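You operate a simulated robot arm through the tools that you are given. There is no shell and no other tool.

You are at the controls of a simulated two-armed robot. One attempt, no reset.

TASK
Pick up the sleeve from the top of the square grey table with one hand, pass it to the other hand and put it on the top of the side leaf.

The check looks at the end state, three seconds after you hand in, the way a careful person would. Anything else that was tipped, shoved, dropped, spilled or broken makes it a failure.

THE ROBOT
Two 7-joint arms with two-finger parallel grippers on one trunk, on a base that moves. Base frame: it is fixed to the floor where the robot stands at the start and does not move with it; the origin is under the middle of the robot, x ahead of it, y to its left, z up. Readings come in mm, degrees, newtons and seconds.
The left shoulder is at the start at [110, 169, 1486], the right one opposite. With the tool pointing down near the work surface each hand reaches from about 380 to 720 mm from the robot's upright axis, wherever it stands, measured 20 degrees to its own side. Places, roughly: sleeve (7x7x10 cm) [-2200, -3100, 900]; top of the side leaf [900, -1300, 700]. Payload 1.57 kg a hand.
The TCP of each hand is the grasp point between the finger pads, 30 mm short of the fingertips. In the tool frame z runs along the fingers and y along their closing line. The gripper opens to 80 mm. The fingers are 17 mm wide and 12 mm thick; the gripper's body (40 by 82 mm) begins 80 mm behind the TCP.
Orientation is told as [roll, pitch, yaw] about the base's x, y, z axes, in that order, counted from this pose: with the fingers straight down and closing along the base's y, the tool's x points along the base's -x, its y along +y and its z along -z.

THE INTERFACE
- The arms move only by the tool play_rows. It takes "left_steps", "right_steps" or both (then of equal length, played together; a hand with none holds still); each is one flat list of numbers, 6 for each row, row after row: the shift along the base's x, y, z in units of 500 mm (1.0 is 500 mm), then the turn, a rotation vector about the base's x, y, z in units of 60 degrees (1.0 is 60 degrees). In form: [tx, ty, tz, rx, ry, rz, tx, ty, tz, rx, ry, rz, ...]. A call has 1 to 20 rows; each row is the pose to reach, as a shift and turn from the pose commanded when the call began. "left_hand" and "right_hand" are, for a hand that has rows, the finger opening in mm, from 0 to 80, set as the call begins (left out, the last holds). A call with a number of a shift or a turn outside -1 to 1 is refused whole. Each row takes 0.2 s and may step no farther than 50 mm and 8.6 degrees from the row before; otherwise, or with a gripper value out of range, the whole call is refused. Where a pose cannot be reached the arm comes as near as it can. A force on the tool above 40 N (or 10 N above the force at the start of the call, whichever is more), or a blocked arm, ends the call early, and 0.2 s more pass. The fingers move at their own pace (about 72 mm/s each) and stop on an object; they squeeze with about 27 N. The grip force told is the motor's: it shows also when the fingers shut on nothing. Time passes only in rows, and 0.2 s behind the last, so rows that repeat a pose let the fingers close. The reply holds the time, the measured pose of the TCP, the force on the tool along the base axes, the opening and the grip force, in the units named above and with some noise, with the torque about the TCP (base axes, N m) and any sound that the robot's microphone picked up.
- Cameras (640 x 400 px; columns grow to the right, rows downward): "scene" is now at [161.9, -6.5, 1673.5]; the picture's right is [-0.04, -1.00, 0.00], its down [-0.71, 0.03, -0.71] and it looks along [0.71, -0.03, -0.71] (base axes); focal length 263 px, centre (320, 200). "left" rides on the left gripper at [72, 7, -122] in its tool frame; the picture's right is [-0.09, 1.00, 0.00], its down [-0.84, -0.08, -0.54] and it looks along [-0.54, -0.05, 0.84] (tool axes); focal length 238 px, centre (320, 200). "right" rides on the right gripper at [72, -7, -122] in its tool frame; the picture's right is [0.09, 1.00, 0.00], its down [-0.84, 0.08, -0.54] and it looks along [-0.54, 0.05, 0.84] (tool axes); focal length 238 px, centre (320, 200).
- grab_frame(camera): a new picture of that camera. It takes no simulated time.
- move_column(by): slides the trunk up (or, below 0, down) by that many mm; the arms and the scene camera ride with it, the base frame stays. It gives what a move gives, with no picture.
- drive_base(legs): drives the robot by 1 to 6 legs, each [ahead, left, turn to the left] in mm, mm and degrees, along the robot's own axes; the way and the turn of a leg run together, so that a leg with both is an arc; at most 1500 mm and 180 degrees a leg. The arms and the cameras ride along, it lands a little off, and it stops where it bumps. It gives what a move gives.
- pan_tilt(pan, tilt): turns the head with the scene camera to pan (to the left, within 86 degrees either way) and tilt (down, from -29 to 69), counted from straight ahead of the robot. It gives what a move gives.
- point_at(camera, pixels): for up to 12 pixels [column, row] of the newest picture of that camera ("zoom" is the newest enlarged one), the place [x, y, z] in the base frame of the surface seen there, good to about 2 mm. It takes no simulated time.
- close_up(camera, box): a new picture of the part [left, top, right, bottom] of that camera's present view, enlarged. It takes no simulated time.
- finish_job(): hands the job in; it is judged then, once.

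Open the grippers and draw the arms clear of the work before you hand the job in, unless the task says otherwise.

The tools are called by a JSON object that holds its "op" and its "data". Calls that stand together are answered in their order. play_rows: Moves the arms, as the interface text tells. Its arguments: {"type":"object","properties":{"left_steps":{"type":"array"},"left_hand":{"type":"number"},"right_steps":{"type":"array"},"right_hand":{"type":"number"}},"required":[]} The other tools are called the same way: move_column (by) moves the trunk up or down; drive_base (legs) drives the base; pan_tilt (pan, tilt) turns the head that bears the scene camera; grab_frame (camera) takes a picture; point_at (camera, pixels) gives the place of the surface under pixels of a picture; close_up (camera, box) takes an enlarged picture of a part of a camera's view; finish_job () hands the job in.

At the start:

```text
t: 0.0
left_eef_pos: [626.0, 337.8, 1114.7]
left_orientation: [-0.1, 0.0, 0.1]
left_force: [0.6, 0.6, 0.2]
left_moment: [-0.02, 0.04, -0.01]
left_gripper_width: 80.2
left_finger_force: 0.0
right_eef_pos: [665.2, -252.4, 1114.0]
right_orientation: [0.0, 0.0, 0.1]
right_force: [0.7, 0.1, 0.7]
right_moment: [0.03, -0.01, 0.01]
right_gripper_width: 80.3
right_finger_force: 0.0
trunk travel left (down, up): [-800.0, 90.0]
robot x, y, heading: [-1.1, 1.7, -0.0]
head pan, tilt (commanded): [-2.5, 45.1]
```

scene: 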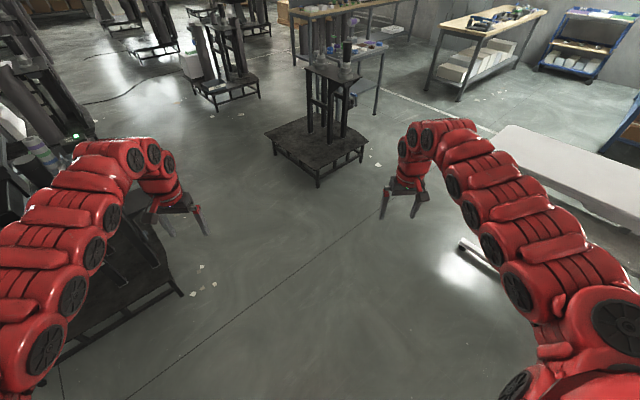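
right: 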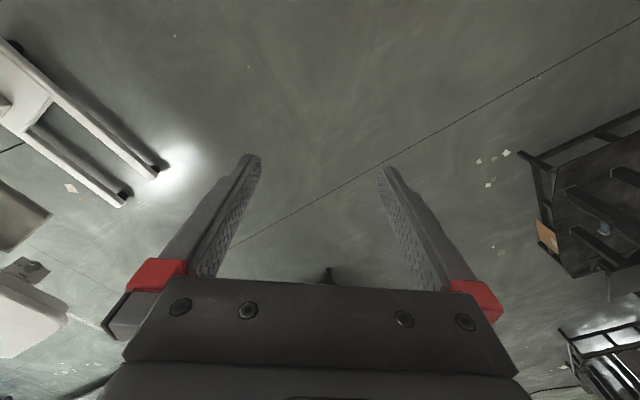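
left: 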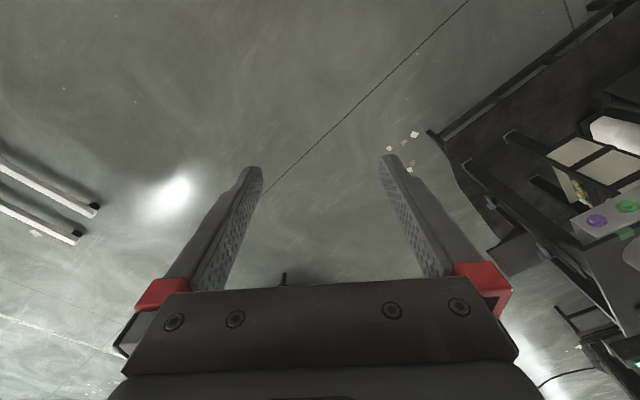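

The start view shows a workshop; a white side table is at the right edge (around pixel 570,170). I will pan the head to the right to see the side leaf and the surroundings.

{"op": "pan_tilt", "data": {"pan": -60, "tilt": 35}}

{"op": "grab_frame", "data": {"camera": "scene"}}

```text
t: 1.3
left_eef_pos: [626.6, 337.3, 1114.9]
left_orientation: [0.0, 0.1, 0.1]
left_force: [0.2, 0.3, -0.7]
left_moment: [0.02, 0.01, -0.02]
left_gripper_width: 80.1
left_finger_force: 0.0
right_eef_pos: [665.0, -252.0, 1115.3]
right_orientation: [0.1, 0.0, -0.1]
right_force: [0.4, -0.6, -0.3]
right_moment: [0.01, 0.02, -0.01]
right_gripper_width: 79.8
right_finger_force: 0.1
trunk travel left (down, up): [-800.0, 90.0]
robot x, y, heading: [-3.6, 0.7, 0.1]
head pan, tilt (commanded): [-60.0, 35.0]
```

```text
taken
```

scene: 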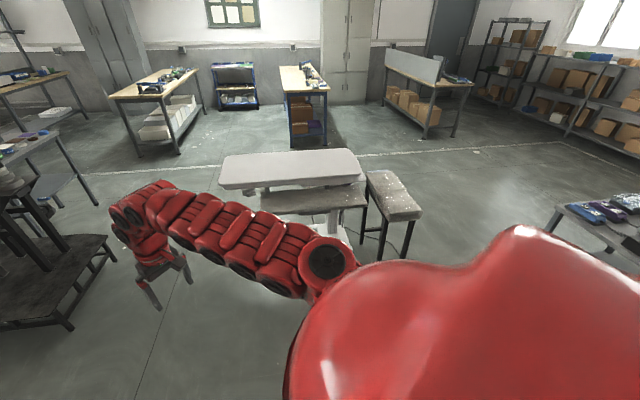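

A white-topped table sits at about (290,170) with a lower grey leaf at (315,198) and a bench-like piece at (395,195). I zoom in there and measure the points.

{"op": "close_up", "data": {"camera": "scene", "box": [200, 130, 440, 280]}}

{"op": "point_at", "data": {"camera": "scene", "pixels": [[290, 170], [230, 180], [355, 175], [315, 198], [340, 200], [395, 195], [378, 180], [412, 210], [600, 215], [625, 205], [330, 228], [350, 235]]}}

```text
2.67 times, centred on (320, 205) of scene
```

zoom: 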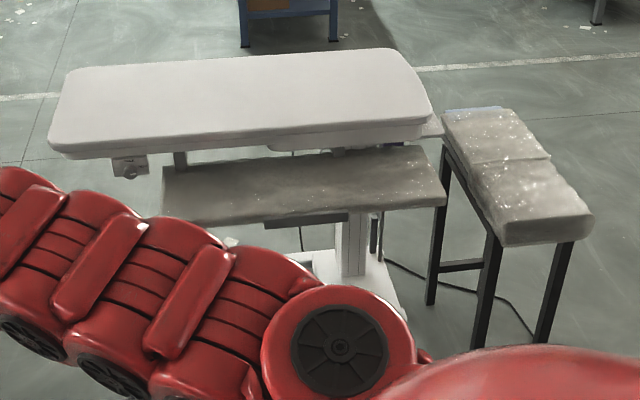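

```text
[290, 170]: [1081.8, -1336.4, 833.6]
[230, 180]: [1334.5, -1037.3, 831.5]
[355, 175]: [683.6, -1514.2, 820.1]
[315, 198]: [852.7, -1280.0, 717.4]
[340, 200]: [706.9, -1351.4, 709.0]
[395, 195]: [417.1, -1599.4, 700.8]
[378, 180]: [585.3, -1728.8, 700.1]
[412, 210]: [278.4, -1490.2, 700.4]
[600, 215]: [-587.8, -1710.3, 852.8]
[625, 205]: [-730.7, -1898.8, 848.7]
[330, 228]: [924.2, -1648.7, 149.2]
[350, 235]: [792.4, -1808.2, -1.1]
```

The lower grey leaf lies at about [850,-1280,715], matching the side leaf. I measure its corners, in the zoom picture, and then pan farther right to look for the grey square table.

{"op": "point_at", "data": {"camera": "zoom", "pixels": [[168, 172], [174, 214], [422, 152], [438, 198], [300, 165], [300, 200], [240, 190], [360, 180], [430, 125], [60, 145], [250, 150], [410, 130]]}}

{"op": "pan_tilt", "data": {"pan": -86, "tilt": 25}}

{"op": "grab_frame", "data": {"camera": "scene"}}

```text
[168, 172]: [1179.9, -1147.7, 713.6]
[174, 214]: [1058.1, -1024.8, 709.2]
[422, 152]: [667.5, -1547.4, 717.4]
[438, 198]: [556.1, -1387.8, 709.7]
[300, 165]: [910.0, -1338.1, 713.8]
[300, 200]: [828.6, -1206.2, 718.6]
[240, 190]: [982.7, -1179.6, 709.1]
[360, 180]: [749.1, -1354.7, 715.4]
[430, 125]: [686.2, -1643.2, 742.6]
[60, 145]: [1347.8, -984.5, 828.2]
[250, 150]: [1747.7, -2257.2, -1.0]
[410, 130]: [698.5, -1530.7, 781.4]
```

```text
t: 2.2
left_eef_pos: [626.3, 336.6, 1115.7]
left_orientation: [0.0, 0.1, 0.1]
left_force: [0.1, -0.2, 0.3]
left_moment: [-0.01, -0.02, 0.03]
left_gripper_width: 79.8
left_finger_force: 0.0
right_eef_pos: [664.1, -252.7, 1115.3]
right_orientation: [0.0, 0.0, 0.0]
right_force: [-0.4, 0.5, -0.5]
right_moment: [-0.04, -0.01, 0.02]
right_gripper_width: 80.1
right_finger_force: 0.0
trunk travel left (down, up): [-800.0, 90.0]
robot x, y, heading: [-3.3, 0.3, -0.1]
head pan, tilt (commanded): [-85.9, 25.0]
```

```text
taken
```

scene: 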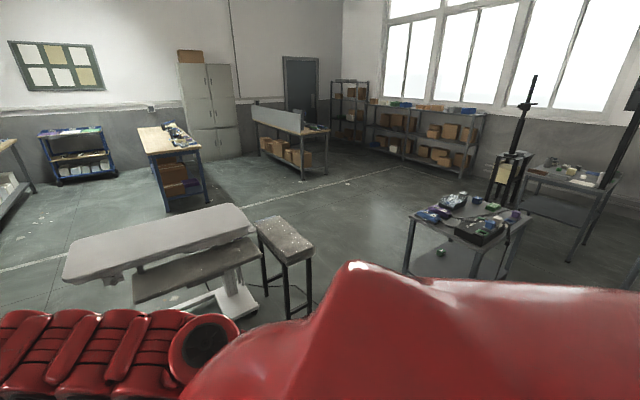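

A cluttered table is at (465,220) and another grey table at (575,175). I zoom in on both and measure.

{"op": "close_up", "data": {"camera": "scene", "box": [400, 130, 640, 280]}}

{"op": "point_at", "data": {"camera": "scene", "pixels": [[570, 173], [530, 170], [600, 185], [568, 170], [470, 210], [415, 212], [520, 215], [590, 178]]}}

```text
2.67 times, centred on (520, 205) of scene
```

zoom: 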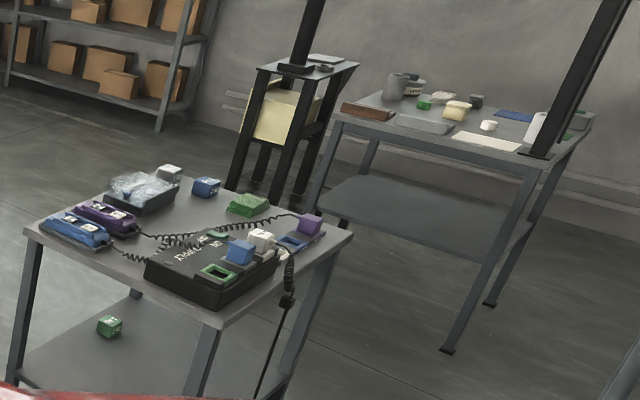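

```text
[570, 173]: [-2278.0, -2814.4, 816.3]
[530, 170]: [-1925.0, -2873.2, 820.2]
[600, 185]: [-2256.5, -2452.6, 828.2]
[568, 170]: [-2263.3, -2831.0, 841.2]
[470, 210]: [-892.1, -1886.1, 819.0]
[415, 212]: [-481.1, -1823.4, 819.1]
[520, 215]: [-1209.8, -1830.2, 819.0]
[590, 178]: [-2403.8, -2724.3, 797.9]
```

The far table at about [-2250,-2750,820] carries several small objects and is likely the one with the sleeve. I turn the base to the right in place to face it and look for a clear path.

{"op": "drive_base", "data": {"legs": [[0, 0, -60]]}}

{"op": "pan_tilt", "data": {"pan": -60, "tilt": 30}}

{"op": "grab_frame", "data": {"camera": "scene"}}

```text
t: 5.2
left_eef_pos: [603.5, -378.6, 1115.3]
left_orientation: [0.1, 0.1, -60.3]
left_force: [0.9, 0.6, 0.1]
left_moment: [-0.02, -0.04, -0.02]
left_gripper_width: 80.0
left_finger_force: 0.2
right_eef_pos: [109.1, -703.6, 1114.1]
right_orientation: [0.0, 0.0, -60.5]
right_force: [0.4, 0.1, -0.2]
right_moment: [0.03, 0.0, 0.01]
right_gripper_width: 80.2
right_finger_force: 0.1
trunk travel left (down, up): [-800.0, 90.0]
robot x, y, heading: [0.1, -1.0, -60.5]
head pan, tilt (commanded): [-85.9, 25.0]
```

```text
t: 6.1
left_eef_pos: [601.6, -378.8, 1115.3]
left_orientation: [0.0, 0.0, -60.4]
left_force: [-0.1, 0.4, -0.3]
left_moment: [0.01, -0.01, 0.03]
left_gripper_width: 80.2
left_finger_force: 0.1
right_eef_pos: [108.4, -701.7, 1114.6]
right_orientation: [0.0, 0.1, -60.4]
right_force: [0.1, 0.3, 0.3]
right_moment: [-0.03, 0.01, 0.03]
right_gripper_width: 80.0
right_finger_force: 0.0
trunk travel left (down, up): [-800.0, 90.0]
robot x, y, heading: [-0.4, 1.0, -60.5]
head pan, tilt (commanded): [-60.0, 30.0]
```

```text
taken
```

scene: 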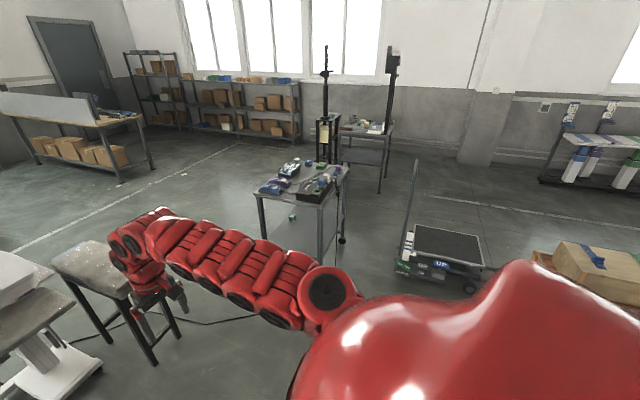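

From here the cluttered table is at (300,185), the far table at (365,130), and a trolley at (445,250). I measure these for path planning.

{"op": "point_at", "data": {"camera": "scene", "pixels": [[260, 190], [345, 170], [322, 205], [340, 245], [410, 270], [475, 290], [480, 250], [415, 165], [385, 190], [350, 130], [385, 130], [560, 275]]}}

{"op": "close_up", "data": {"camera": "scene", "box": [230, 90, 470, 240]}}

```text
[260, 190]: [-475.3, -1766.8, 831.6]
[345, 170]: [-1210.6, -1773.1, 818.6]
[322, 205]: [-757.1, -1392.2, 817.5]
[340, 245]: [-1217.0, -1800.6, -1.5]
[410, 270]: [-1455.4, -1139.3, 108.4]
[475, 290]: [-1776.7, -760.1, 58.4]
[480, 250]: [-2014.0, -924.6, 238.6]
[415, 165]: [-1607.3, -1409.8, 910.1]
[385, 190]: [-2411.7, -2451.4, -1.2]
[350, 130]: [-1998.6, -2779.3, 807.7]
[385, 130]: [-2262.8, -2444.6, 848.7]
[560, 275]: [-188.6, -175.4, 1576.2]
```

```text
2.67 times, centred on (350, 165) of scene
```

zoom: 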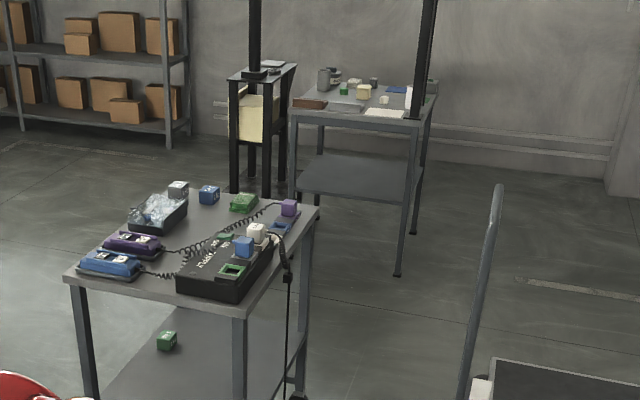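

The far table's top shows a grey cylinder at (323,80), another at (335,75), and small blocks. I measure its corners and objects on this zoomed picture.

{"op": "point_at", "data": {"camera": "zoom", "pixels": [[323, 82], [324, 70], [336, 75], [292, 115], [420, 122], [432, 95], [363, 92], [344, 88], [411, 105], [385, 100], [240, 78], [270, 65]]}}

{"op": "close_up", "data": {"camera": "scene", "box": [330, 105, 410, 155]}}

```text
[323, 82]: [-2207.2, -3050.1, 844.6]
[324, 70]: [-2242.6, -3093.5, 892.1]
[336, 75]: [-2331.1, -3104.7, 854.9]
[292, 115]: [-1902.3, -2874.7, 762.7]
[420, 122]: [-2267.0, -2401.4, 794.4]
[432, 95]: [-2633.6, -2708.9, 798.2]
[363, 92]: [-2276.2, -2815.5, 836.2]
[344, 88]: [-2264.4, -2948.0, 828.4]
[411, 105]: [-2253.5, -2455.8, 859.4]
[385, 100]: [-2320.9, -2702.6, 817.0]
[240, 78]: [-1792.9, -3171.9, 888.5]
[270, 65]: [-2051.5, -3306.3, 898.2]
```

```text
8.00 times, centred on (370, 130) of scene
```

zoom: 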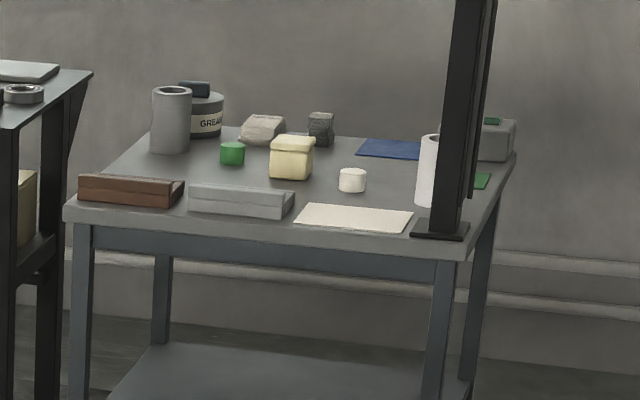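

The sleeve is the open grey cylinder at (170,118) in this enlarged view. I measure the table corners and objects in this picture.

{"op": "point_at", "data": {"camera": "zoom", "pixels": [[170, 130], [172, 90], [70, 212], [460, 240], [508, 158], [225, 130], [208, 120], [232, 155], [290, 165], [262, 130], [130, 188], [430, 228]]}}

```text
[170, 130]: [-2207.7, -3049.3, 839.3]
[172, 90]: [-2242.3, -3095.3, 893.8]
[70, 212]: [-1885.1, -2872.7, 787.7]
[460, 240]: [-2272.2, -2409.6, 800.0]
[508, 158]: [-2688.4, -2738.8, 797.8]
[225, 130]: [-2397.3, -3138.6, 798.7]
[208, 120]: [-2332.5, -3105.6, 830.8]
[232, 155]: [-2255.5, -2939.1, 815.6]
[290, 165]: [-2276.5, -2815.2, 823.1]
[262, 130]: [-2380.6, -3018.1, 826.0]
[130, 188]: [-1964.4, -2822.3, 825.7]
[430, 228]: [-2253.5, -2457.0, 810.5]
```

The sleeve centre is about (-2225,-3070), near the left/back side of the far table, whose near edge runs from (-1885,-2873) to (-2272,-2410). Before choosing a path I tilt down to see how large the robot's own base is.

{"op": "pan_tilt", "data": {"pan": 0, "tilt": 69}}

{"op": "grab_frame", "data": {"camera": "scene"}}

```text
t: 7.4
left_eef_pos: [602.6, -379.3, 1114.6]
left_orientation: [0.1, 0.0, -60.3]
left_force: [-0.2, 0.0, -0.5]
left_moment: [-0.02, 0.02, 0.0]
left_gripper_width: 80.3
left_finger_force: 0.0
right_eef_pos: [107.3, -702.7, 1114.7]
right_orientation: [0.0, 0.0, -60.5]
right_force: [-0.4, 1.0, 0.5]
right_moment: [-0.02, -0.01, 0.0]
right_gripper_width: 80.0
right_finger_force: 0.1
trunk travel left (down, up): [-800.0, 90.0]
robot x, y, heading: [1.2, -1.8, -60.4]
head pan, tilt (commanded): [0.0, 68.8]
```

```text
taken
```

scene: 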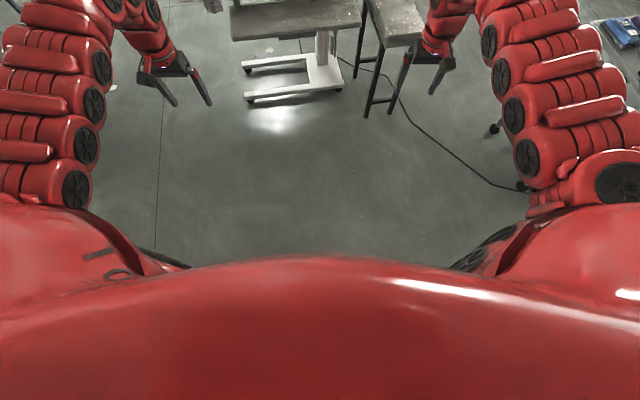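

Dark curved parts peek out at (165,260) and (480,250), possibly the base. I measure them plus the bench and leaf legs.

{"op": "point_at", "data": {"camera": "scene", "pixels": [[165, 259], [480, 255], [500, 238], [320, 250], [520, 188], [367, 112], [420, 40], [383, 8], [235, 25], [340, 80], [250, 97], [375, 45]]}}

{"op": "close_up", "data": {"camera": "scene", "box": [420, 180, 580, 280]}}

```text
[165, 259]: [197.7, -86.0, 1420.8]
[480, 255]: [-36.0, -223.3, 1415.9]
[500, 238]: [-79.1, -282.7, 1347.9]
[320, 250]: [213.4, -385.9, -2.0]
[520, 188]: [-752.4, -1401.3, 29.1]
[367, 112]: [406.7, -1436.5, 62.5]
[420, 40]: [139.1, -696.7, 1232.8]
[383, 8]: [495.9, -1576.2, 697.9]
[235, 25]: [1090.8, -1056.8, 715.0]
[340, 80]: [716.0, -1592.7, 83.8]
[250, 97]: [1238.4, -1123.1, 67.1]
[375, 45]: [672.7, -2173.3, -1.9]
```

```text
4.00 times, centred on (500, 230) of scene
```

zoom: 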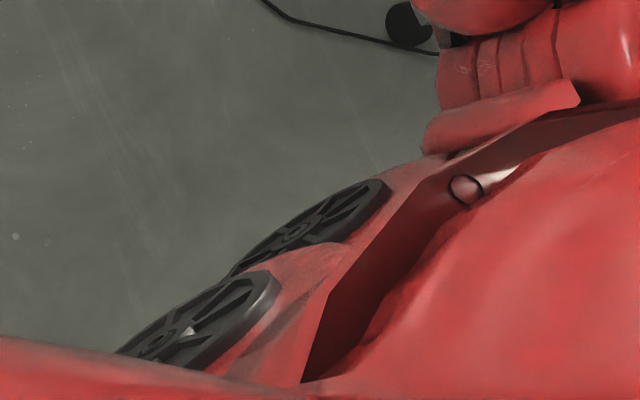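

The floor is visible as near as ~440 mm ahead of the axis but the body hides the base itself. I yaw the right hand toward the robot so that its camera can look back at the base.

{"op": "play_rows", "data": {"right_steps": [0, 0, 0, 0, 0, 0.125, 0, 0, 0, 0, 0, 0.25, 0, 0, 0, 0, 0, 0.375, 0, 0, 0, 0, 0, 0.5, 0, 0, 0, 0, 0, 0.625, 0, 0, 0, 0, 0, 0.75, 0, 0, 0, 0, 0, 0.875, 0, 0, 0, 0, 0, 1.0]}}

{"op": "play_rows", "data": {"right_steps": [0, 0, 0, 0, 0, 0.125, 0, 0, 0, 0, 0, 0.25, 0, 0, 0, 0, 0, 0.375, 0, 0, 0, 0, 0, 0.5, 0, 0, 0, 0, 0, 0.625, 0, 0, 0, 0, 0, 0.75, 0, 0, 0, 0, 0, 0.875, 0, 0, 0, 0, 0, 1.0]}}

{"op": "grab_frame", "data": {"camera": "right"}}

```text
t: 9.2
left_eef_pos: [602.5, -378.8, 1115.4]
left_orientation: [-0.1, -0.1, -60.4]
left_force: [-0.2, -0.1, 0.5]
left_moment: [0.01, 0.05, 0.0]
left_gripper_width: 79.9
left_finger_force: 0.2
right_eef_pos: [107.8, -702.3, 1113.5]
right_orientation: [0.1, 0.1, -0.3]
right_force: [0.8, 0.2, -0.7]
right_moment: [0.03, 0.0, -0.05]
right_gripper_width: 80.1
right_finger_force: 0.1
trunk travel left (down, up): [-800.0, 90.0]
robot x, y, heading: [3.6, 1.6, -60.9]
head pan, tilt (commanded): [0.0, 68.8]
```

```text
t: 11.0
left_eef_pos: [602.7, -378.2, 1116.0]
left_orientation: [0.0, -0.1, -60.3]
left_force: [0.1, -0.2, -0.2]
left_moment: [0.02, -0.01, 0.02]
left_gripper_width: 80.1
left_finger_force: 0.1
right_eef_pos: [108.4, -703.7, 1114.7]
right_orientation: [0.1, 0.1, 59.6]
right_force: [0.2, -0.4, -1.1]
right_moment: [0.0, -0.01, -0.02]
right_gripper_width: 80.4
right_finger_force: 0.1
trunk travel left (down, up): [-800.0, 90.0]
robot x, y, heading: [-0.4, 2.9, -60.5]
head pan, tilt (commanded): [0.0, 68.8]
```

```text
taken
```

right: 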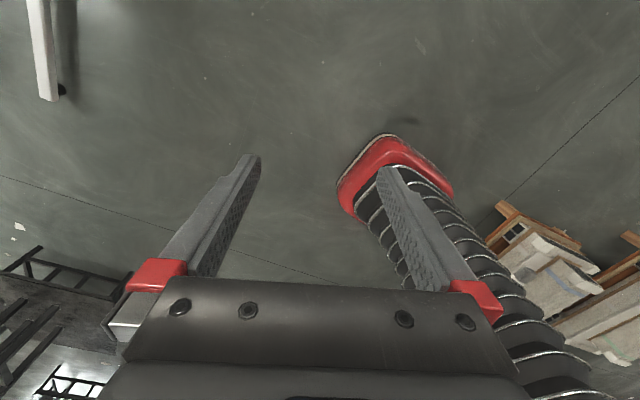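

The robot's small red base with bellows column is visible at (390,170). I measure its outline and the crates behind it at (550,260).

{"op": "point_at", "data": {"camera": "right", "pixels": [[343, 200], [342, 185], [388, 137], [430, 160], [453, 190], [400, 150], [500, 210], [560, 270], [600, 300], [30, 255], [20, 320], [45, 60]]}}

{"op": "close_up", "data": {"camera": "right", "box": [320, 110, 480, 210]}}

```text
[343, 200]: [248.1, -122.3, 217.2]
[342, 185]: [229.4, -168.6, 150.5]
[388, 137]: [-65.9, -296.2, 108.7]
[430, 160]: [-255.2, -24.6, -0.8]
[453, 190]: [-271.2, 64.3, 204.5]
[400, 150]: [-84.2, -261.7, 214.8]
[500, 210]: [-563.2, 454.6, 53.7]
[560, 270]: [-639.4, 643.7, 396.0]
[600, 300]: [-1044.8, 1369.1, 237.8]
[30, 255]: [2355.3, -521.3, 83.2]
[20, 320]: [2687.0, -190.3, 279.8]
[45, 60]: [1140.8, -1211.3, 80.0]
```

```text
4.00 times, centred on (400, 160) of right
```

zoom: 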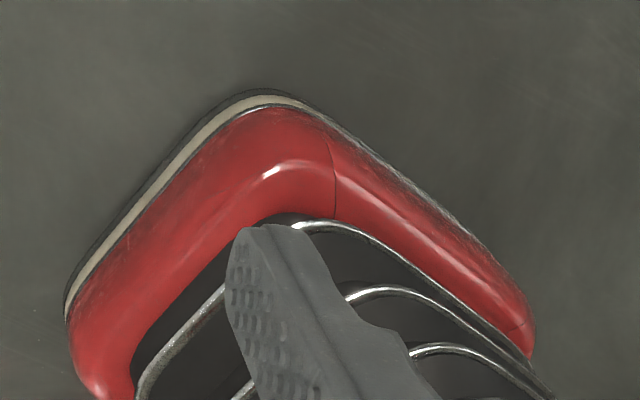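

The base is a rounded rectangle, about 260 mm ahead of the axis and 205 mm to each side. Now I measure how wide the arms and elbows spread, because tall posts stand near the far table.

{"op": "pan_tilt", "data": {"pan": -35, "tilt": 50}}

{"op": "grab_frame", "data": {"camera": "scene"}}

```text
t: 12.1
left_eef_pos: [602.7, -378.1, 1114.1]
left_orientation: [0.0, 0.0, -60.4]
left_force: [0.5, -1.1, 0.7]
left_moment: [-0.02, 0.0, -0.01]
left_gripper_width: 79.9
left_finger_force: 0.1
right_eef_pos: [108.5, -703.2, 1114.9]
right_orientation: [0.1, 0.0, 59.5]
right_force: [0.3, -0.1, 0.9]
right_moment: [0.01, 0.0, 0.0]
right_gripper_width: 79.9
right_finger_force: 0.0
trunk travel left (down, up): [-800.0, 90.0]
robot x, y, heading: [0.1, -0.0, -60.7]
head pan, tilt (commanded): [-35.0, 50.0]
```

```text
taken
```

scene: 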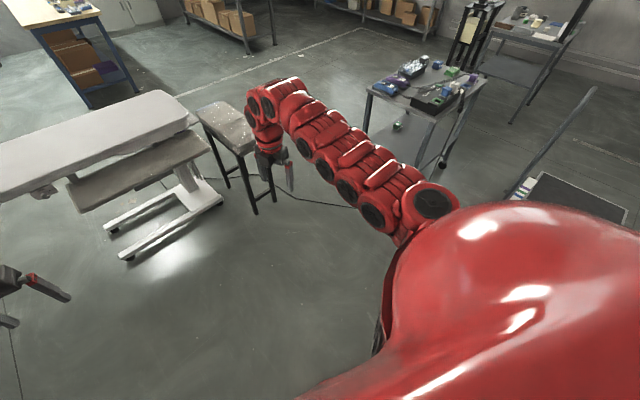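

The right arm runs from the shoulder at (435,205) to the wrist at (265,100). I measure along it and also the bench and cluttered-table corners.

{"op": "point_at", "data": {"camera": "scene", "pixels": [[435, 205], [400, 175], [350, 145], [310, 115], [270, 95], [265, 140], [250, 130], [200, 112], [275, 140], [370, 88], [440, 110], [480, 85]]}}

```text
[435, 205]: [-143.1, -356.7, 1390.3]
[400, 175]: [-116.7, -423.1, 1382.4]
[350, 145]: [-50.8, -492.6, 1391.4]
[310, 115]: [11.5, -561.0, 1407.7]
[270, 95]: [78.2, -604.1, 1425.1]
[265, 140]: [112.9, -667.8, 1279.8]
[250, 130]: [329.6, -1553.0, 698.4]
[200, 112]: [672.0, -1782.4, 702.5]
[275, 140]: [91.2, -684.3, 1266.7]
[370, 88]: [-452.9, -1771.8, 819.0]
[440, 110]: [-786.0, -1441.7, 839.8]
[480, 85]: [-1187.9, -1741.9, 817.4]
```

The arms stay within about ±350 mm sideways and above 1085 mm, so only the base matters here; the gap between the bench corner (278,-1490) and table corner (-455,-1772) is about 800 mm. I turn to heading -93° and drive through its middle, first 1200 mm.

{"op": "drive_base", "data": {"legs": [[0, 0, -32.8], [1200, 0, 0]]}}

{"op": "pan_tilt", "data": {"pan": 0, "tilt": 50}}

{"op": "grab_frame", "data": {"camera": "scene"}}

```text
t: 19.8
left_eef_pos: [260.2, -1858.4, 1115.6]
left_orientation: [-0.1, 0.0, -91.8]
left_force: [-0.2, 0.1, 0.9]
left_moment: [0.01, 0.01, 0.0]
left_gripper_width: 79.9
left_finger_force: 0.1
right_eef_pos: [-329.2, -1875.3, 1113.8]
right_orientation: [0.0, 0.0, 27.9]
right_force: [0.4, 0.7, 0.7]
right_moment: [0.01, 0.01, -0.01]
right_gripper_width: 80.0
right_finger_force: 0.1
trunk travel left (down, up): [-800.0, 90.0]
robot x, y, heading: [-53.0, -1222.4, -92.3]
head pan, tilt (commanded): [-35.0, 50.0]
```

```text
t: 20.8
left_eef_pos: [260.0, -1858.8, 1114.0]
left_orientation: [0.0, -0.1, -92.1]
left_force: [-0.1, 0.2, 0.2]
left_moment: [-0.02, -0.01, 0.01]
left_gripper_width: 79.9
left_finger_force: 0.0
right_eef_pos: [-330.2, -1875.5, 1114.3]
right_orientation: [0.0, 0.1, 28.0]
right_force: [0.0, -1.1, -0.6]
right_moment: [0.0, -0.02, 0.0]
right_gripper_width: 79.7
right_finger_force: 0.1
trunk travel left (down, up): [-800.0, 90.0]
robot x, y, heading: [-50.8, -1221.9, -92.2]
head pan, tilt (commanded): [0.0, 50.0]
```

```text
taken
```

scene: 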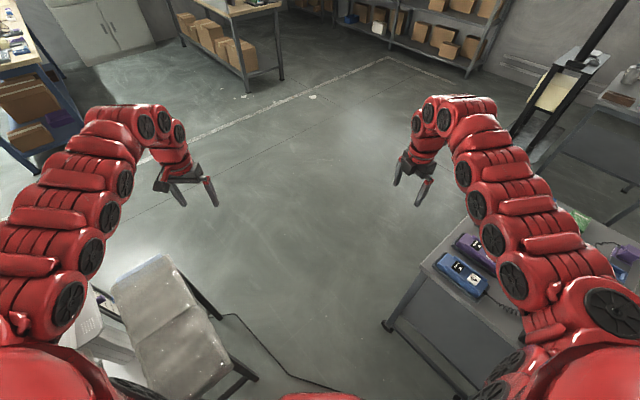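

I am at the mouth of the gap: bench leg foot at about (255,378) on the left, table leg foot at about (385,328) on the right. I measure both to check clearance.

{"op": "point_at", "data": {"camera": "scene", "pixels": [[255, 378], [220, 315], [228, 350], [385, 327], [422, 265], [470, 392], [300, 150], [315, 100], [520, 150], [575, 60], [400, 90], [330, 240]]}}

```text
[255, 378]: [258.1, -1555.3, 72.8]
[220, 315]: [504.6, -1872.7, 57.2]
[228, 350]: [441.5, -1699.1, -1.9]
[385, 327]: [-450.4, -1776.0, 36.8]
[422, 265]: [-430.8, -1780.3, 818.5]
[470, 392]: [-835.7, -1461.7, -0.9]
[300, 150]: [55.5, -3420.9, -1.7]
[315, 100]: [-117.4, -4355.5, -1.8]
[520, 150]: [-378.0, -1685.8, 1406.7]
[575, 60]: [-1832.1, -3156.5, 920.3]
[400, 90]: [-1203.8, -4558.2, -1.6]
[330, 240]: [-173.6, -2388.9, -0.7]
```

Clearances are about 118 mm and 150 mm beside the base, so I drive straight ahead 1450 mm past the gap and then look toward the far table.

{"op": "drive_base", "data": {"legs": [[1450, 0, 0]]}}

{"op": "pan_tilt", "data": {"pan": -75, "tilt": 35}}

{"op": "grab_frame", "data": {"camera": "scene"}}

```text
t: 28.1
left_eef_pos: [174.6, -3326.4, 1114.1]
left_orientation: [0.0, 0.0, -93.3]
left_force: [0.7, 0.1, -1.0]
left_moment: [0.0, 0.0, -0.01]
left_gripper_width: 79.8
left_finger_force: 0.0
right_eef_pos: [-414.8, -3330.5, 1114.1]
right_orientation: [0.1, 0.1, 26.6]
right_force: [0.3, 0.2, -0.5]
right_moment: [0.02, -0.01, 0.02]
right_gripper_width: 80.2
right_finger_force: 0.1
trunk travel left (down, up): [-800.0, 90.0]
robot x, y, heading: [-124.5, -2678.4, -93.3]
head pan, tilt (commanded): [0.0, 50.0]
```

```text
t: 29.5
left_eef_pos: [175.9, -3326.4, 1114.5]
left_orientation: [0.0, 0.0, -93.3]
left_force: [-0.5, 0.1, 0.5]
left_moment: [0.02, 0.0, 0.07]
left_gripper_width: 80.0
left_finger_force: 0.0
right_eef_pos: [-415.8, -3330.6, 1114.3]
right_orientation: [0.0, 0.0, 26.7]
right_force: [0.1, 0.2, -0.3]
right_moment: [0.02, 0.03, 0.01]
right_gripper_width: 79.9
right_finger_force: 0.1
trunk travel left (down, up): [-800.0, 90.0]
robot x, y, heading: [-121.7, -2684.7, -93.4]
head pan, tilt (commanded): [-75.0, 35.0]
```

```text
taken
```

scene: 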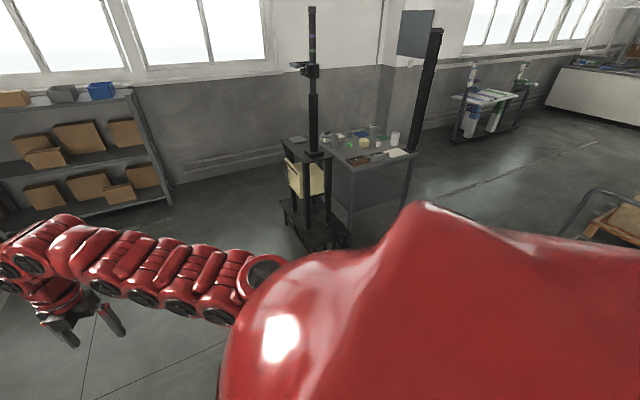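

The stand with its post is at (315,150) and has a wide foot around (320,230), right next to the table. I measure the foot, posts, and table edges.

{"op": "close_up", "data": {"camera": "scene", "box": [270, 90, 460, 260]}}

{"op": "point_at", "data": {"camera": "scene", "pixels": [[313, 148], [313, 100], [425, 100], [415, 150], [350, 240], [305, 247], [282, 205], [348, 210], [346, 168], [372, 130], [333, 160], [285, 140]]}}

```text
2.35 times, centred on (365, 175) of scene
```

zoom: 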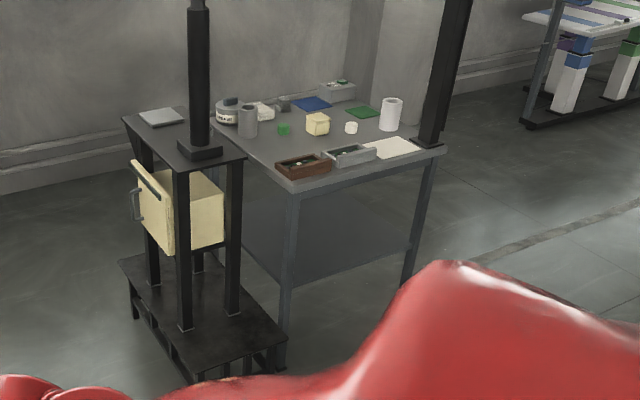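

```text
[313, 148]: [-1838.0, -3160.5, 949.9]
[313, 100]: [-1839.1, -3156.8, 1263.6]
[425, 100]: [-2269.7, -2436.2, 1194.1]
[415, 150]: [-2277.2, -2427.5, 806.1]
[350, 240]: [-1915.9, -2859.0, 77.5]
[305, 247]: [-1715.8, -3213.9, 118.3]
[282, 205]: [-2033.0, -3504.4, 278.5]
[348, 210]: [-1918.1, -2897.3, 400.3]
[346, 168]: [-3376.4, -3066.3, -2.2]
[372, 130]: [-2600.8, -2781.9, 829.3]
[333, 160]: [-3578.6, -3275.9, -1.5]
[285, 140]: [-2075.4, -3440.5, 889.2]
```

In the zoom the stand foot spans (118,262)-(195,380)-(287,338). I measure these, the sleeve at (247,120) and other items near it.

{"op": "point_at", "data": {"camera": "zoom", "pixels": [[190, 372], [284, 338], [122, 264], [240, 300], [248, 122], [247, 106], [224, 118], [284, 130], [318, 122], [304, 165], [290, 185], [440, 152]]}}

```text
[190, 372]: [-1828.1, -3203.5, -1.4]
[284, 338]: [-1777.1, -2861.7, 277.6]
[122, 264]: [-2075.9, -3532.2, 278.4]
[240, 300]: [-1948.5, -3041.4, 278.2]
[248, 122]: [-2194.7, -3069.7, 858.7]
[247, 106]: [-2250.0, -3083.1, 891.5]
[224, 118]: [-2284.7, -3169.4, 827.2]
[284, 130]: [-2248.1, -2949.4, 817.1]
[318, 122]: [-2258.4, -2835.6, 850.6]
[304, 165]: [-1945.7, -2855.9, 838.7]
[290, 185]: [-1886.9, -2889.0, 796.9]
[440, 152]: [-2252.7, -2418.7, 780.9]
```

The stand foot's corner is at about (-1777,-2862) and its post at (-1845,-3165); a second post stands on the table corner at (-2275,-2430). I turn in place here to heading -140° (perpendicular to the table's near edge) before approaching.

{"op": "drive_base", "data": {"legs": [[0, 0, -46.6]]}}

{"op": "pan_tilt", "data": {"pan": -10, "tilt": 35}}

{"op": "grab_frame", "data": {"camera": "scene"}}

```text
t: 32.1
left_eef_pos: [-399.1, -3337.1, 1114.4]
left_orientation: [0.0, 0.0, -141.1]
left_force: [-0.1, -0.2, 0.3]
left_moment: [0.01, -0.03, 0.02]
left_gripper_width: 80.1
left_finger_force: 0.1
right_eef_pos: [-800.2, -2902.8, 1115.5]
right_orientation: [0.1, 0.0, -20.9]
right_force: [0.0, 0.1, 0.8]
right_moment: [0.0, -0.02, 0.03]
right_gripper_width: 79.7
right_finger_force: 0.1
trunk travel left (down, up): [-800.0, 90.0]
robot x, y, heading: [-124.3, -2684.3, -141.0]
head pan, tilt (commanded): [-75.0, 35.0]
```

```text
t: 33.5
left_eef_pos: [-399.1, -3337.2, 1114.1]
left_orientation: [0.0, 0.1, -141.0]
left_force: [0.0, 0.6, 0.3]
left_moment: [0.0, -0.01, 0.02]
left_gripper_width: 80.0
left_finger_force: 0.0
right_eef_pos: [-800.2, -2904.2, 1113.7]
right_orientation: [0.0, 0.0, -21.1]
right_force: [1.0, -0.8, -0.2]
right_moment: [0.0, 0.03, 0.0]
right_gripper_width: 80.1
right_finger_force: 0.1
trunk travel left (down, up): [-800.0, 90.0]
robot x, y, heading: [-126.4, -2681.7, -140.8]
head pan, tilt (commanded): [-10.0, 35.0]
```

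```text
taken
```

scene: 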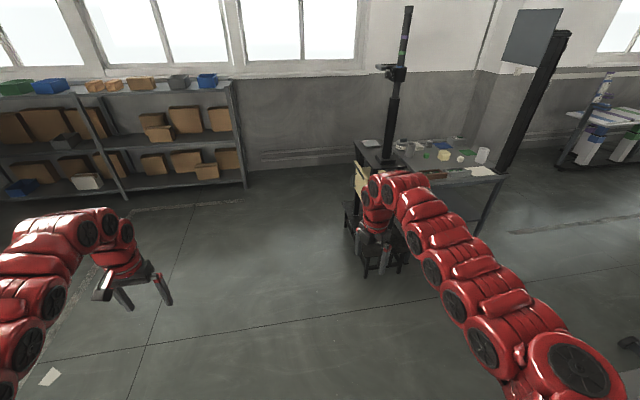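

I am at (-125,-2683) heading -140.9°. Before approaching, I straighten the right arm inward (80 mm ahead, 110 mm toward the centre, 140 mm up) so its elbow will stay clear of the post at the table corner.

{"op": "play_rows", "data": {"right_steps": [0.0024, -0.0453, 0.0467, 0, 0, 0, 0.0049, -0.0907, 0.0933, 0, 0, 0, 0.0073, -0.136, 0.14, 0, 0, 0, 0.0097, -0.1813, 0.1867, 0, 0, 0, 0.0122, -0.2267, 0.2333, 0, 0, 0, 0.0146, -0.272, 0.28, 0, 0, 0]}}

{"op": "pan_tilt", "data": {"pan": -35, "tilt": 50}}

{"op": "grab_frame", "data": {"camera": "scene"}}

```text
t: 34.9
left_eef_pos: [-398.1, -3336.6, 1114.3]
left_orientation: [-0.1, 0.0, -140.9]
left_force: [-0.7, 0.9, -0.3]
left_moment: [0.02, 0.0, 0.0]
left_gripper_width: 80.0
left_finger_force: 0.0
right_eef_pos: [-788.0, -3000.7, 1214.6]
right_orientation: [0.0, 0.0, -21.1]
right_force: [0.7, -1.1, 0.5]
right_moment: [-0.01, -0.04, 0.0]
right_gripper_width: 79.9
right_finger_force: 0.1
right hand out of reach, approached as far as the arm can: row 5, 6
trunk travel left (down, up): [-800.0, 90.0]
robot x, y, heading: [-124.2, -2681.6, -140.8]
head pan, tilt (commanded): [-10.0, 35.0]
```

```text
t: 35.8
left_eef_pos: [-398.3, -3337.9, 1116.0]
left_orientation: [0.0, 0.0, -140.9]
left_force: [0.2, -0.2, -0.3]
left_moment: [0.02, 0.03, 0.0]
left_gripper_width: 80.1
left_finger_force: 0.1
right_eef_pos: [-787.7, -3001.1, 1215.3]
right_orientation: [0.0, -0.1, -21.1]
right_force: [-1.0, -1.1, 0.6]
right_moment: [0.01, 0.0, -0.01]
right_gripper_width: 80.4
right_finger_force: 0.0
trunk travel left (down, up): [-800.0, 90.0]
robot x, y, heading: [-124.3, -2682.7, -141.2]
head pan, tilt (commanded): [-35.0, 50.0]
```

```text
taken
```

scene: 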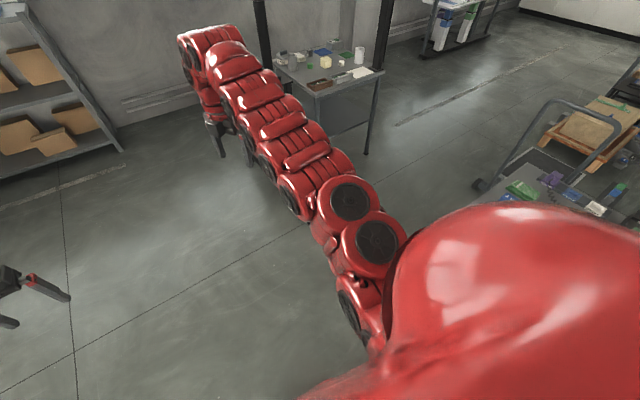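

The right hand reached its limit at about 716 mm ahead, 172 mm right, z=1215; the arm is now straighter. I measure its lateral spread.

{"op": "point_at", "data": {"camera": "scene", "pixels": [[348, 200], [375, 240], [330, 165], [290, 115], [250, 65], [215, 35], [345, 180], [400, 235], [300, 130], [265, 80]]}}

```text
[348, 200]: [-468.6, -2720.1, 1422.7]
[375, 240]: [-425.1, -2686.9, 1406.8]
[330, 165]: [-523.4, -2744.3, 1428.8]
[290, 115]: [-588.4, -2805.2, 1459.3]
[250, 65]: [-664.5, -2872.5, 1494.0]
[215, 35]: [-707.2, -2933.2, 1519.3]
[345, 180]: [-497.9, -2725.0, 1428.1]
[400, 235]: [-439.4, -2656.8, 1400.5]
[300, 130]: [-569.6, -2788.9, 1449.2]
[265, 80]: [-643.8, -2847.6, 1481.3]
```

The right arm now stays within about 265 mm to the right, leaving ~95 mm to the post. I drive the two diagonal legs past the cluttered table to the pre-approach spot in front of the far table.

{"op": "drive_base", "data": {"legs": [[641, -599, 0]]}}

{"op": "pan_tilt", "data": {"pan": -20, "tilt": 45}}

{"op": "grab_frame", "data": {"camera": "scene"}}

```text
t: 40.4
left_eef_pos: [-1269.6, -3286.4, 1115.4]
left_orientation: [0.0, 0.1, -140.3]
left_force: [0.2, -0.2, 0.5]
left_moment: [-0.03, 0.03, -0.01]
left_gripper_width: 80.1
left_finger_force: 0.0
right_eef_pos: [-1660.5, -2954.2, 1216.4]
right_orientation: [0.0, 0.0, -20.6]
right_force: [0.5, -0.4, 0.8]
right_moment: [-0.02, -0.02, 0.02]
right_gripper_width: 80.0
right_finger_force: 0.0
trunk travel left (down, up): [-800.0, 90.0]
robot x, y, heading: [-1002.6, -2626.3, -140.6]
head pan, tilt (commanded): [-35.0, 50.0]
```

```text
t: 41.2
left_eef_pos: [-1269.7, -3285.7, 1114.4]
left_orientation: [0.0, 0.0, -140.4]
left_force: [0.2, -0.6, 0.6]
left_moment: [-0.01, 0.0, -0.03]
left_gripper_width: 80.1
left_finger_force: 0.0
right_eef_pos: [-1661.5, -2953.5, 1214.2]
right_orientation: [0.0, 0.0, -20.4]
right_force: [0.0, 0.3, 0.3]
right_moment: [0.01, 0.02, 0.03]
right_gripper_width: 80.3
right_finger_force: 0.1
trunk travel left (down, up): [-800.0, 90.0]
robot x, y, heading: [-1001.7, -2627.0, -140.3]
head pan, tilt (commanded): [-20.0, 45.0]
```

```text
taken
```

scene: 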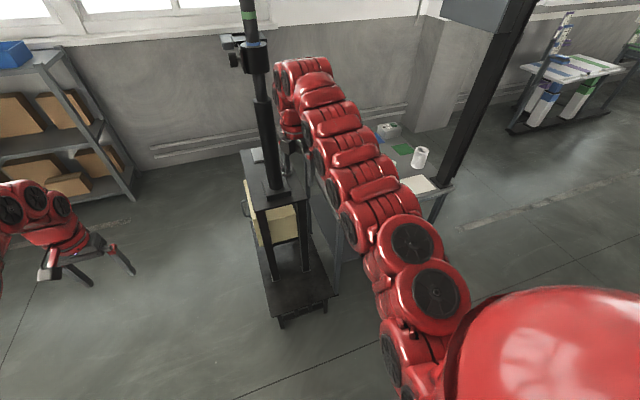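

The stand post is at (265,120), left of the right hand; the next leg moves right away from it. I drive to the spot in front of the table.

{"op": "drive_base", "data": {"legs": [[137, -576, 0]]}}

{"op": "pan_tilt", "data": {"pan": 15, "tilt": 45}}

{"op": "grab_frame", "data": {"camera": "scene"}}

```text
t: 44.5
left_eef_pos: [-1738.5, -2930.8, 1114.9]
left_orientation: [-0.1, 0.1, -140.5]
left_force: [0.5, -0.4, 0.4]
left_moment: [0.01, 0.02, 0.0]
left_gripper_width: 80.1
left_finger_force: 0.1
right_eef_pos: [-2130.9, -2597.6, 1214.4]
right_orientation: [0.0, 0.0, -20.6]
right_force: [0.0, 0.3, -0.3]
right_moment: [-0.01, 0.02, -0.01]
right_gripper_width: 80.0
right_finger_force: 0.1
trunk travel left (down, up): [-800.0, 90.0]
robot x, y, heading: [-1466.9, -2273.7, -140.9]
head pan, tilt (commanded): [-20.0, 45.0]
```

```text
t: 45.5
left_eef_pos: [-1738.7, -2930.2, 1115.0]
left_orientation: [0.0, 0.0, -140.4]
left_force: [0.0, -0.1, 0.0]
left_moment: [0.01, 0.03, 0.02]
left_gripper_width: 79.8
left_finger_force: 0.1
right_eef_pos: [-2131.2, -2597.3, 1214.1]
right_orientation: [0.0, 0.0, -20.6]
right_force: [-1.2, 0.7, 0.4]
right_moment: [-0.01, -0.02, 0.0]
right_gripper_width: 79.9
right_finger_force: 0.2
trunk travel left (down, up): [-800.0, 90.0]
robot x, y, heading: [-1472.2, -2271.5, -140.9]
head pan, tilt (commanded): [15.0, 45.0]
```

```text
taken
```

scene: 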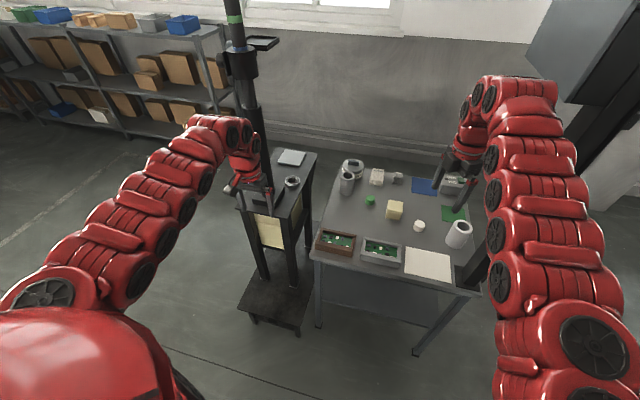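

The left hand would pass only ~115 mm from the stand post if I drove ahead now, so it must come inward first. I first measure the sleeve, table edge, foot, and posts precisely from here.

{"op": "close_up", "data": {"camera": "scene", "box": [220, 130, 500, 330]}}

{"op": "point_at", "data": {"camera": "scene", "pixels": [[347, 190], [343, 176], [350, 177], [352, 165], [370, 201], [312, 257], [478, 292], [303, 300], [300, 330], [248, 315], [318, 325], [415, 352]]}}

```text
2.00 times, centred on (360, 230) of scene
```

zoom: 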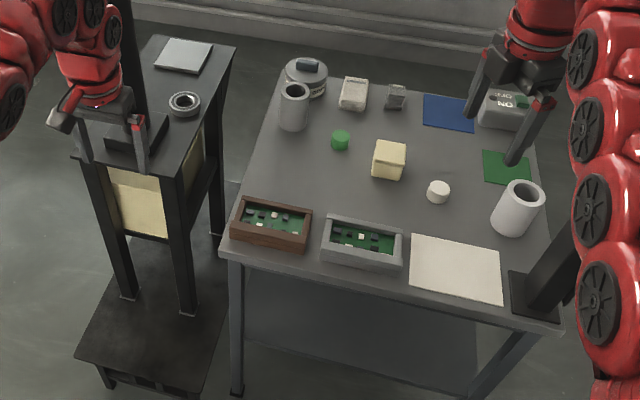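

```text
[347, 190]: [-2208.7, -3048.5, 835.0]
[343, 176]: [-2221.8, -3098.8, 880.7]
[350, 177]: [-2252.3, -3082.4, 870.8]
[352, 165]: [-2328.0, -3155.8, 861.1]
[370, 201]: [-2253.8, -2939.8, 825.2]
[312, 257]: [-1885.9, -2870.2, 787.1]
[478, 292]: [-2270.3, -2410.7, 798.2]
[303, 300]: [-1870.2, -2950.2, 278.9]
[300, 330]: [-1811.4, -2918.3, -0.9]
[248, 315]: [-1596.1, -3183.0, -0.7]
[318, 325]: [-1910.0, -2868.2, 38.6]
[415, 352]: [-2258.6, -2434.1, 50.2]
```

The sleeve's rim in this zoom spans about (280,91) to (309,91). I measure rim points, the wall base and neighbours to fix its centre.

{"op": "point_at", "data": {"camera": "zoom", "pixels": [[281, 92], [308, 92], [294, 83], [293, 100], [280, 115], [306, 118], [292, 128], [295, 92], [325, 80], [300, 62], [340, 148], [375, 150]]}}

{"op": "close_up", "data": {"camera": "scene", "box": [320, 150, 400, 200]}}

```text
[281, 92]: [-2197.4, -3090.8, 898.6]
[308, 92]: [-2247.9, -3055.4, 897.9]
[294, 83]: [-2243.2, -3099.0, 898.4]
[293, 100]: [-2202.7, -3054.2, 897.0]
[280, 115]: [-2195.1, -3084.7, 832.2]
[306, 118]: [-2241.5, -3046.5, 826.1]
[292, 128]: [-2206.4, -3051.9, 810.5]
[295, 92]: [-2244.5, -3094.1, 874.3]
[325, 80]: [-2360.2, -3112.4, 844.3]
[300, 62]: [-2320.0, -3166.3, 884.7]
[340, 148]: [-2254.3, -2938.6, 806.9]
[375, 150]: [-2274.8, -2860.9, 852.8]
```

```text
8.00 times, centred on (360, 175) of scene
```

zoom: 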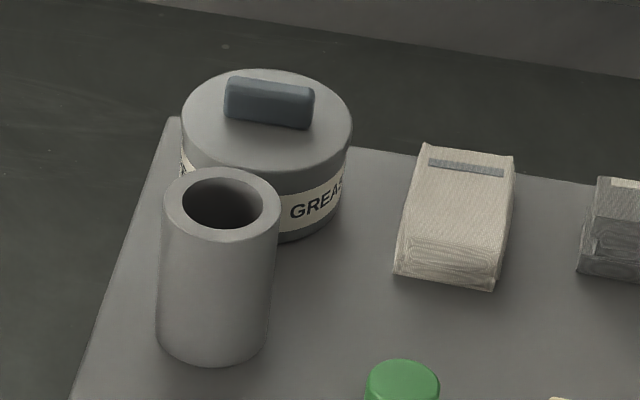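

The sleeve is a thick-walled tube with its rim at about (222,205) in this 8x view. I measure the rim all round for the centre, and the wall thickness.

{"op": "point_at", "data": {"camera": "zoom", "pixels": [[166, 213], [278, 207], [227, 171], [217, 240], [182, 204], [264, 205], [240, 174], [200, 236], [300, 240], [345, 190], [185, 170], [215, 355]]}}

```text
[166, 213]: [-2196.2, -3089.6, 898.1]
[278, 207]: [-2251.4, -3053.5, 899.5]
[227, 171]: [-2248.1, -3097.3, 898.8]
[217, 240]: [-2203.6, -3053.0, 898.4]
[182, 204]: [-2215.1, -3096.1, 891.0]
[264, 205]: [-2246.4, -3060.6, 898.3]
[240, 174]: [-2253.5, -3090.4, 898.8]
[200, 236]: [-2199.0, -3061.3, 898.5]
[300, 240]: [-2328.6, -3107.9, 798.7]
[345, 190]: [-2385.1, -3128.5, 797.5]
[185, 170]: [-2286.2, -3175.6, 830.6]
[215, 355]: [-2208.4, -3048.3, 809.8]
```

The sleeve's centre is about (-2225,-3074), rim at z≈898.5, table top at 798. Here in the open I bring the left hand inward (to 144 mm left of my axis) and tilt its fingers 45° forward for the pick.

{"op": "play_rows", "data": {"left_steps": [-0.0346, 0.0553, -0.0117, -0.0793, 0.0967, 0, -0.0693, 0.1105, -0.0233, -0.1587, 0.1933, 0, -0.1039, 0.1658, -0.035, -0.238, 0.29, 0, -0.1385, 0.2211, -0.0467, -0.3173, 0.3867, 0, -0.1732, 0.2763, -0.0583, -0.3967, 0.4833, 0, -0.2078, 0.3316, -0.07, -0.476, 0.58, 0], "left_hand": 80}}

{"op": "grab_frame", "data": {"camera": "scene"}}

{"op": "grab_frame", "data": {"camera": "left"}}

```text
t: 46.9
left_eef_pos: [-1969.6, -2881.7, 1009.0]
left_orientation: [0.0, -42.8, -140.7]
left_force: [-0.1, 0.4, 0.0]
left_moment: [0.0, -0.05, 0.03]
left_gripper_width: 79.8
left_finger_force: 0.1
left hand out of reach, approached as far as the arm can: row 1, 2, 3, 4, 5, 6
right_eef_pos: [-2133.6, -2597.1, 1214.0]
right_orientation: [0.0, -0.2, -20.6]
right_force: [-0.8, 1.0, -0.5]
right_moment: [-0.01, -0.03, -0.02]
right_gripper_width: 80.3
right_finger_force: 0.1
trunk travel left (down, up): [-800.0, 90.0]
robot x, y, heading: [-1469.3, -2266.3, -140.9]
head pan, tilt (commanded): [15.0, 45.0]
```

```text
taken
```

scene: 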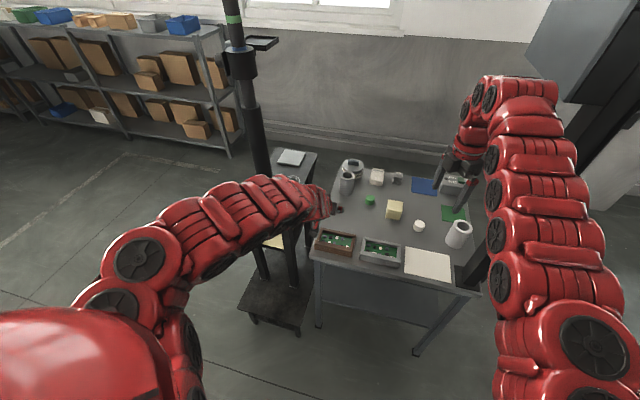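

```text
taken
```

left: 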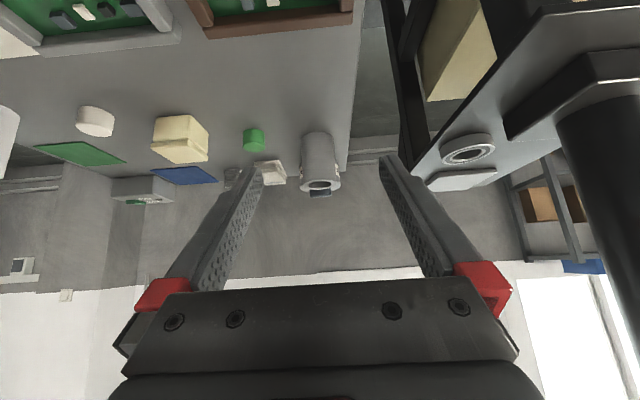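

The left hand ended at (-1970,-2882,1009) with tilt 42.8°, off the commanded spot, since the arm said out of reach. I test with a null row to see what the commanded pose is now.

{"op": "play_rows", "data": {"left_steps": [0, 0, 0, 0, 0, 0]}}

```text
t: 47.3
left_eef_pos: [-1968.6, -2883.4, 1010.5]
left_orientation: [-0.1, -42.9, -140.4]
left_force: [-1.1, -0.3, 0.0]
left_moment: [-0.05, 0.0, 0.02]
left_gripper_width: 80.2
left_finger_force: 0.0
right_eef_pos: [-2130.3, -2597.2, 1214.4]
right_orientation: [0.0, 0.1, -20.6]
right_force: [-0.2, -0.5, -0.8]
right_moment: [-0.01, -0.03, -0.04]
right_gripper_width: 79.8
right_finger_force: 0.0
trunk travel left (down, up): [-800.0, 90.0]
robot x, y, heading: [-1469.3, -2271.2, -140.6]
head pan, tilt (commanded): [15.0, 45.0]
```

The null row reports no problem, so the commanded pose is the reached one. I try pulling the hand 120 mm back toward the robot at this tilt, to learn what is reachable.

{"op": "play_rows", "data": {"left_steps": [0.062, 0.051, 0, 0, 0, 0, 0.124, 0.102, 0, 0, 0, 0, 0.186, 0.152, 0, 0, 0, 0]}}

```text
t: 48.1
left_eef_pos: [-1963.3, -2864.7, 984.0]
left_orientation: [-0.1, -44.9, -140.5]
left_force: [-0.2, -0.1, 0.9]
left_moment: [-0.01, 0.0, -0.02]
left_gripper_width: 80.2
left_finger_force: 0.1
left hand out of reach, approached as far as the arm can: row 1, 2, 3
right_eef_pos: [-2130.8, -2596.9, 1215.0]
right_orientation: [0.0, 0.0, -20.6]
right_force: [0.1, 0.2, -0.2]
right_moment: [0.02, 0.0, -0.01]
right_gripper_width: 80.1
right_finger_force: 0.1
trunk travel left (down, up): [-800.0, 90.0]
robot x, y, heading: [-1468.4, -2273.0, -140.6]
head pan, tilt (commanded): [15.0, 45.0]
```

Pulling back at that tilt is refused too, so a joint limit is in play for a forward tilt at this trunk height. I return the left hand to fingers-down at about 640 mm ahead and z≈1100.

{"op": "play_rows", "data": {"left_steps": [0.0263, 0.0216, 0.0331, 0.0678, -0.0826, 0, 0.0526, 0.0431, 0.0663, 0.1356, -0.1651, 0, 0.0789, 0.0647, 0.0994, 0.2034, -0.2477, 0, 0.1051, 0.0863, 0.1326, 0.2712, -0.3303, 0, 0.1314, 0.1079, 0.1657, 0.339, -0.4129, 0, 0.1577, 0.1294, 0.1989, 0.4068, -0.4954, 0, 0.184, 0.151, 0.232, 0.475, -0.578, 0]}}

{"op": "grab_frame", "data": {"camera": "scene"}}

```text
t: 49.7
left_eef_pos: [-1877.8, -2792.5, 1100.8]
left_orientation: [-0.1, 0.3, -140.6]
left_force: [-0.4, -0.5, 0.1]
left_moment: [0.0, 0.01, 0.01]
left_gripper_width: 79.8
left_finger_force: 0.1
left hand out of reach, approached as far as the arm can: row 1, 2, 3, 4, 5, 6, 7
right_eef_pos: [-2130.9, -2596.8, 1214.6]
right_orientation: [-0.1, 0.0, -20.7]
right_force: [0.3, -0.3, 0.1]
right_moment: [0.02, -0.01, -0.01]
right_gripper_width: 79.9
right_finger_force: 0.0
trunk travel left (down, up): [-800.0, 90.0]
robot x, y, heading: [-1469.8, -2271.7, -140.7]
head pan, tilt (commanded): [15.0, 45.0]
```

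```text
taken
```

scene: 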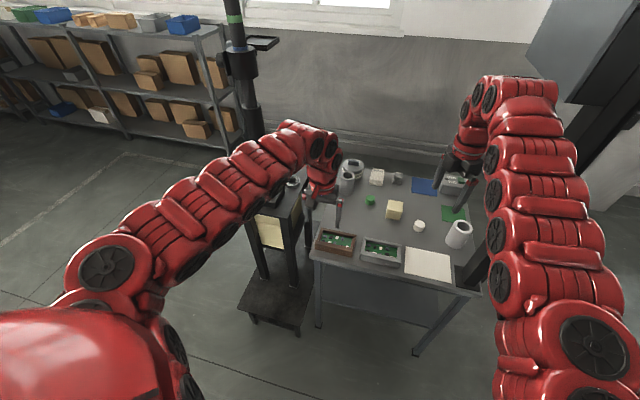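

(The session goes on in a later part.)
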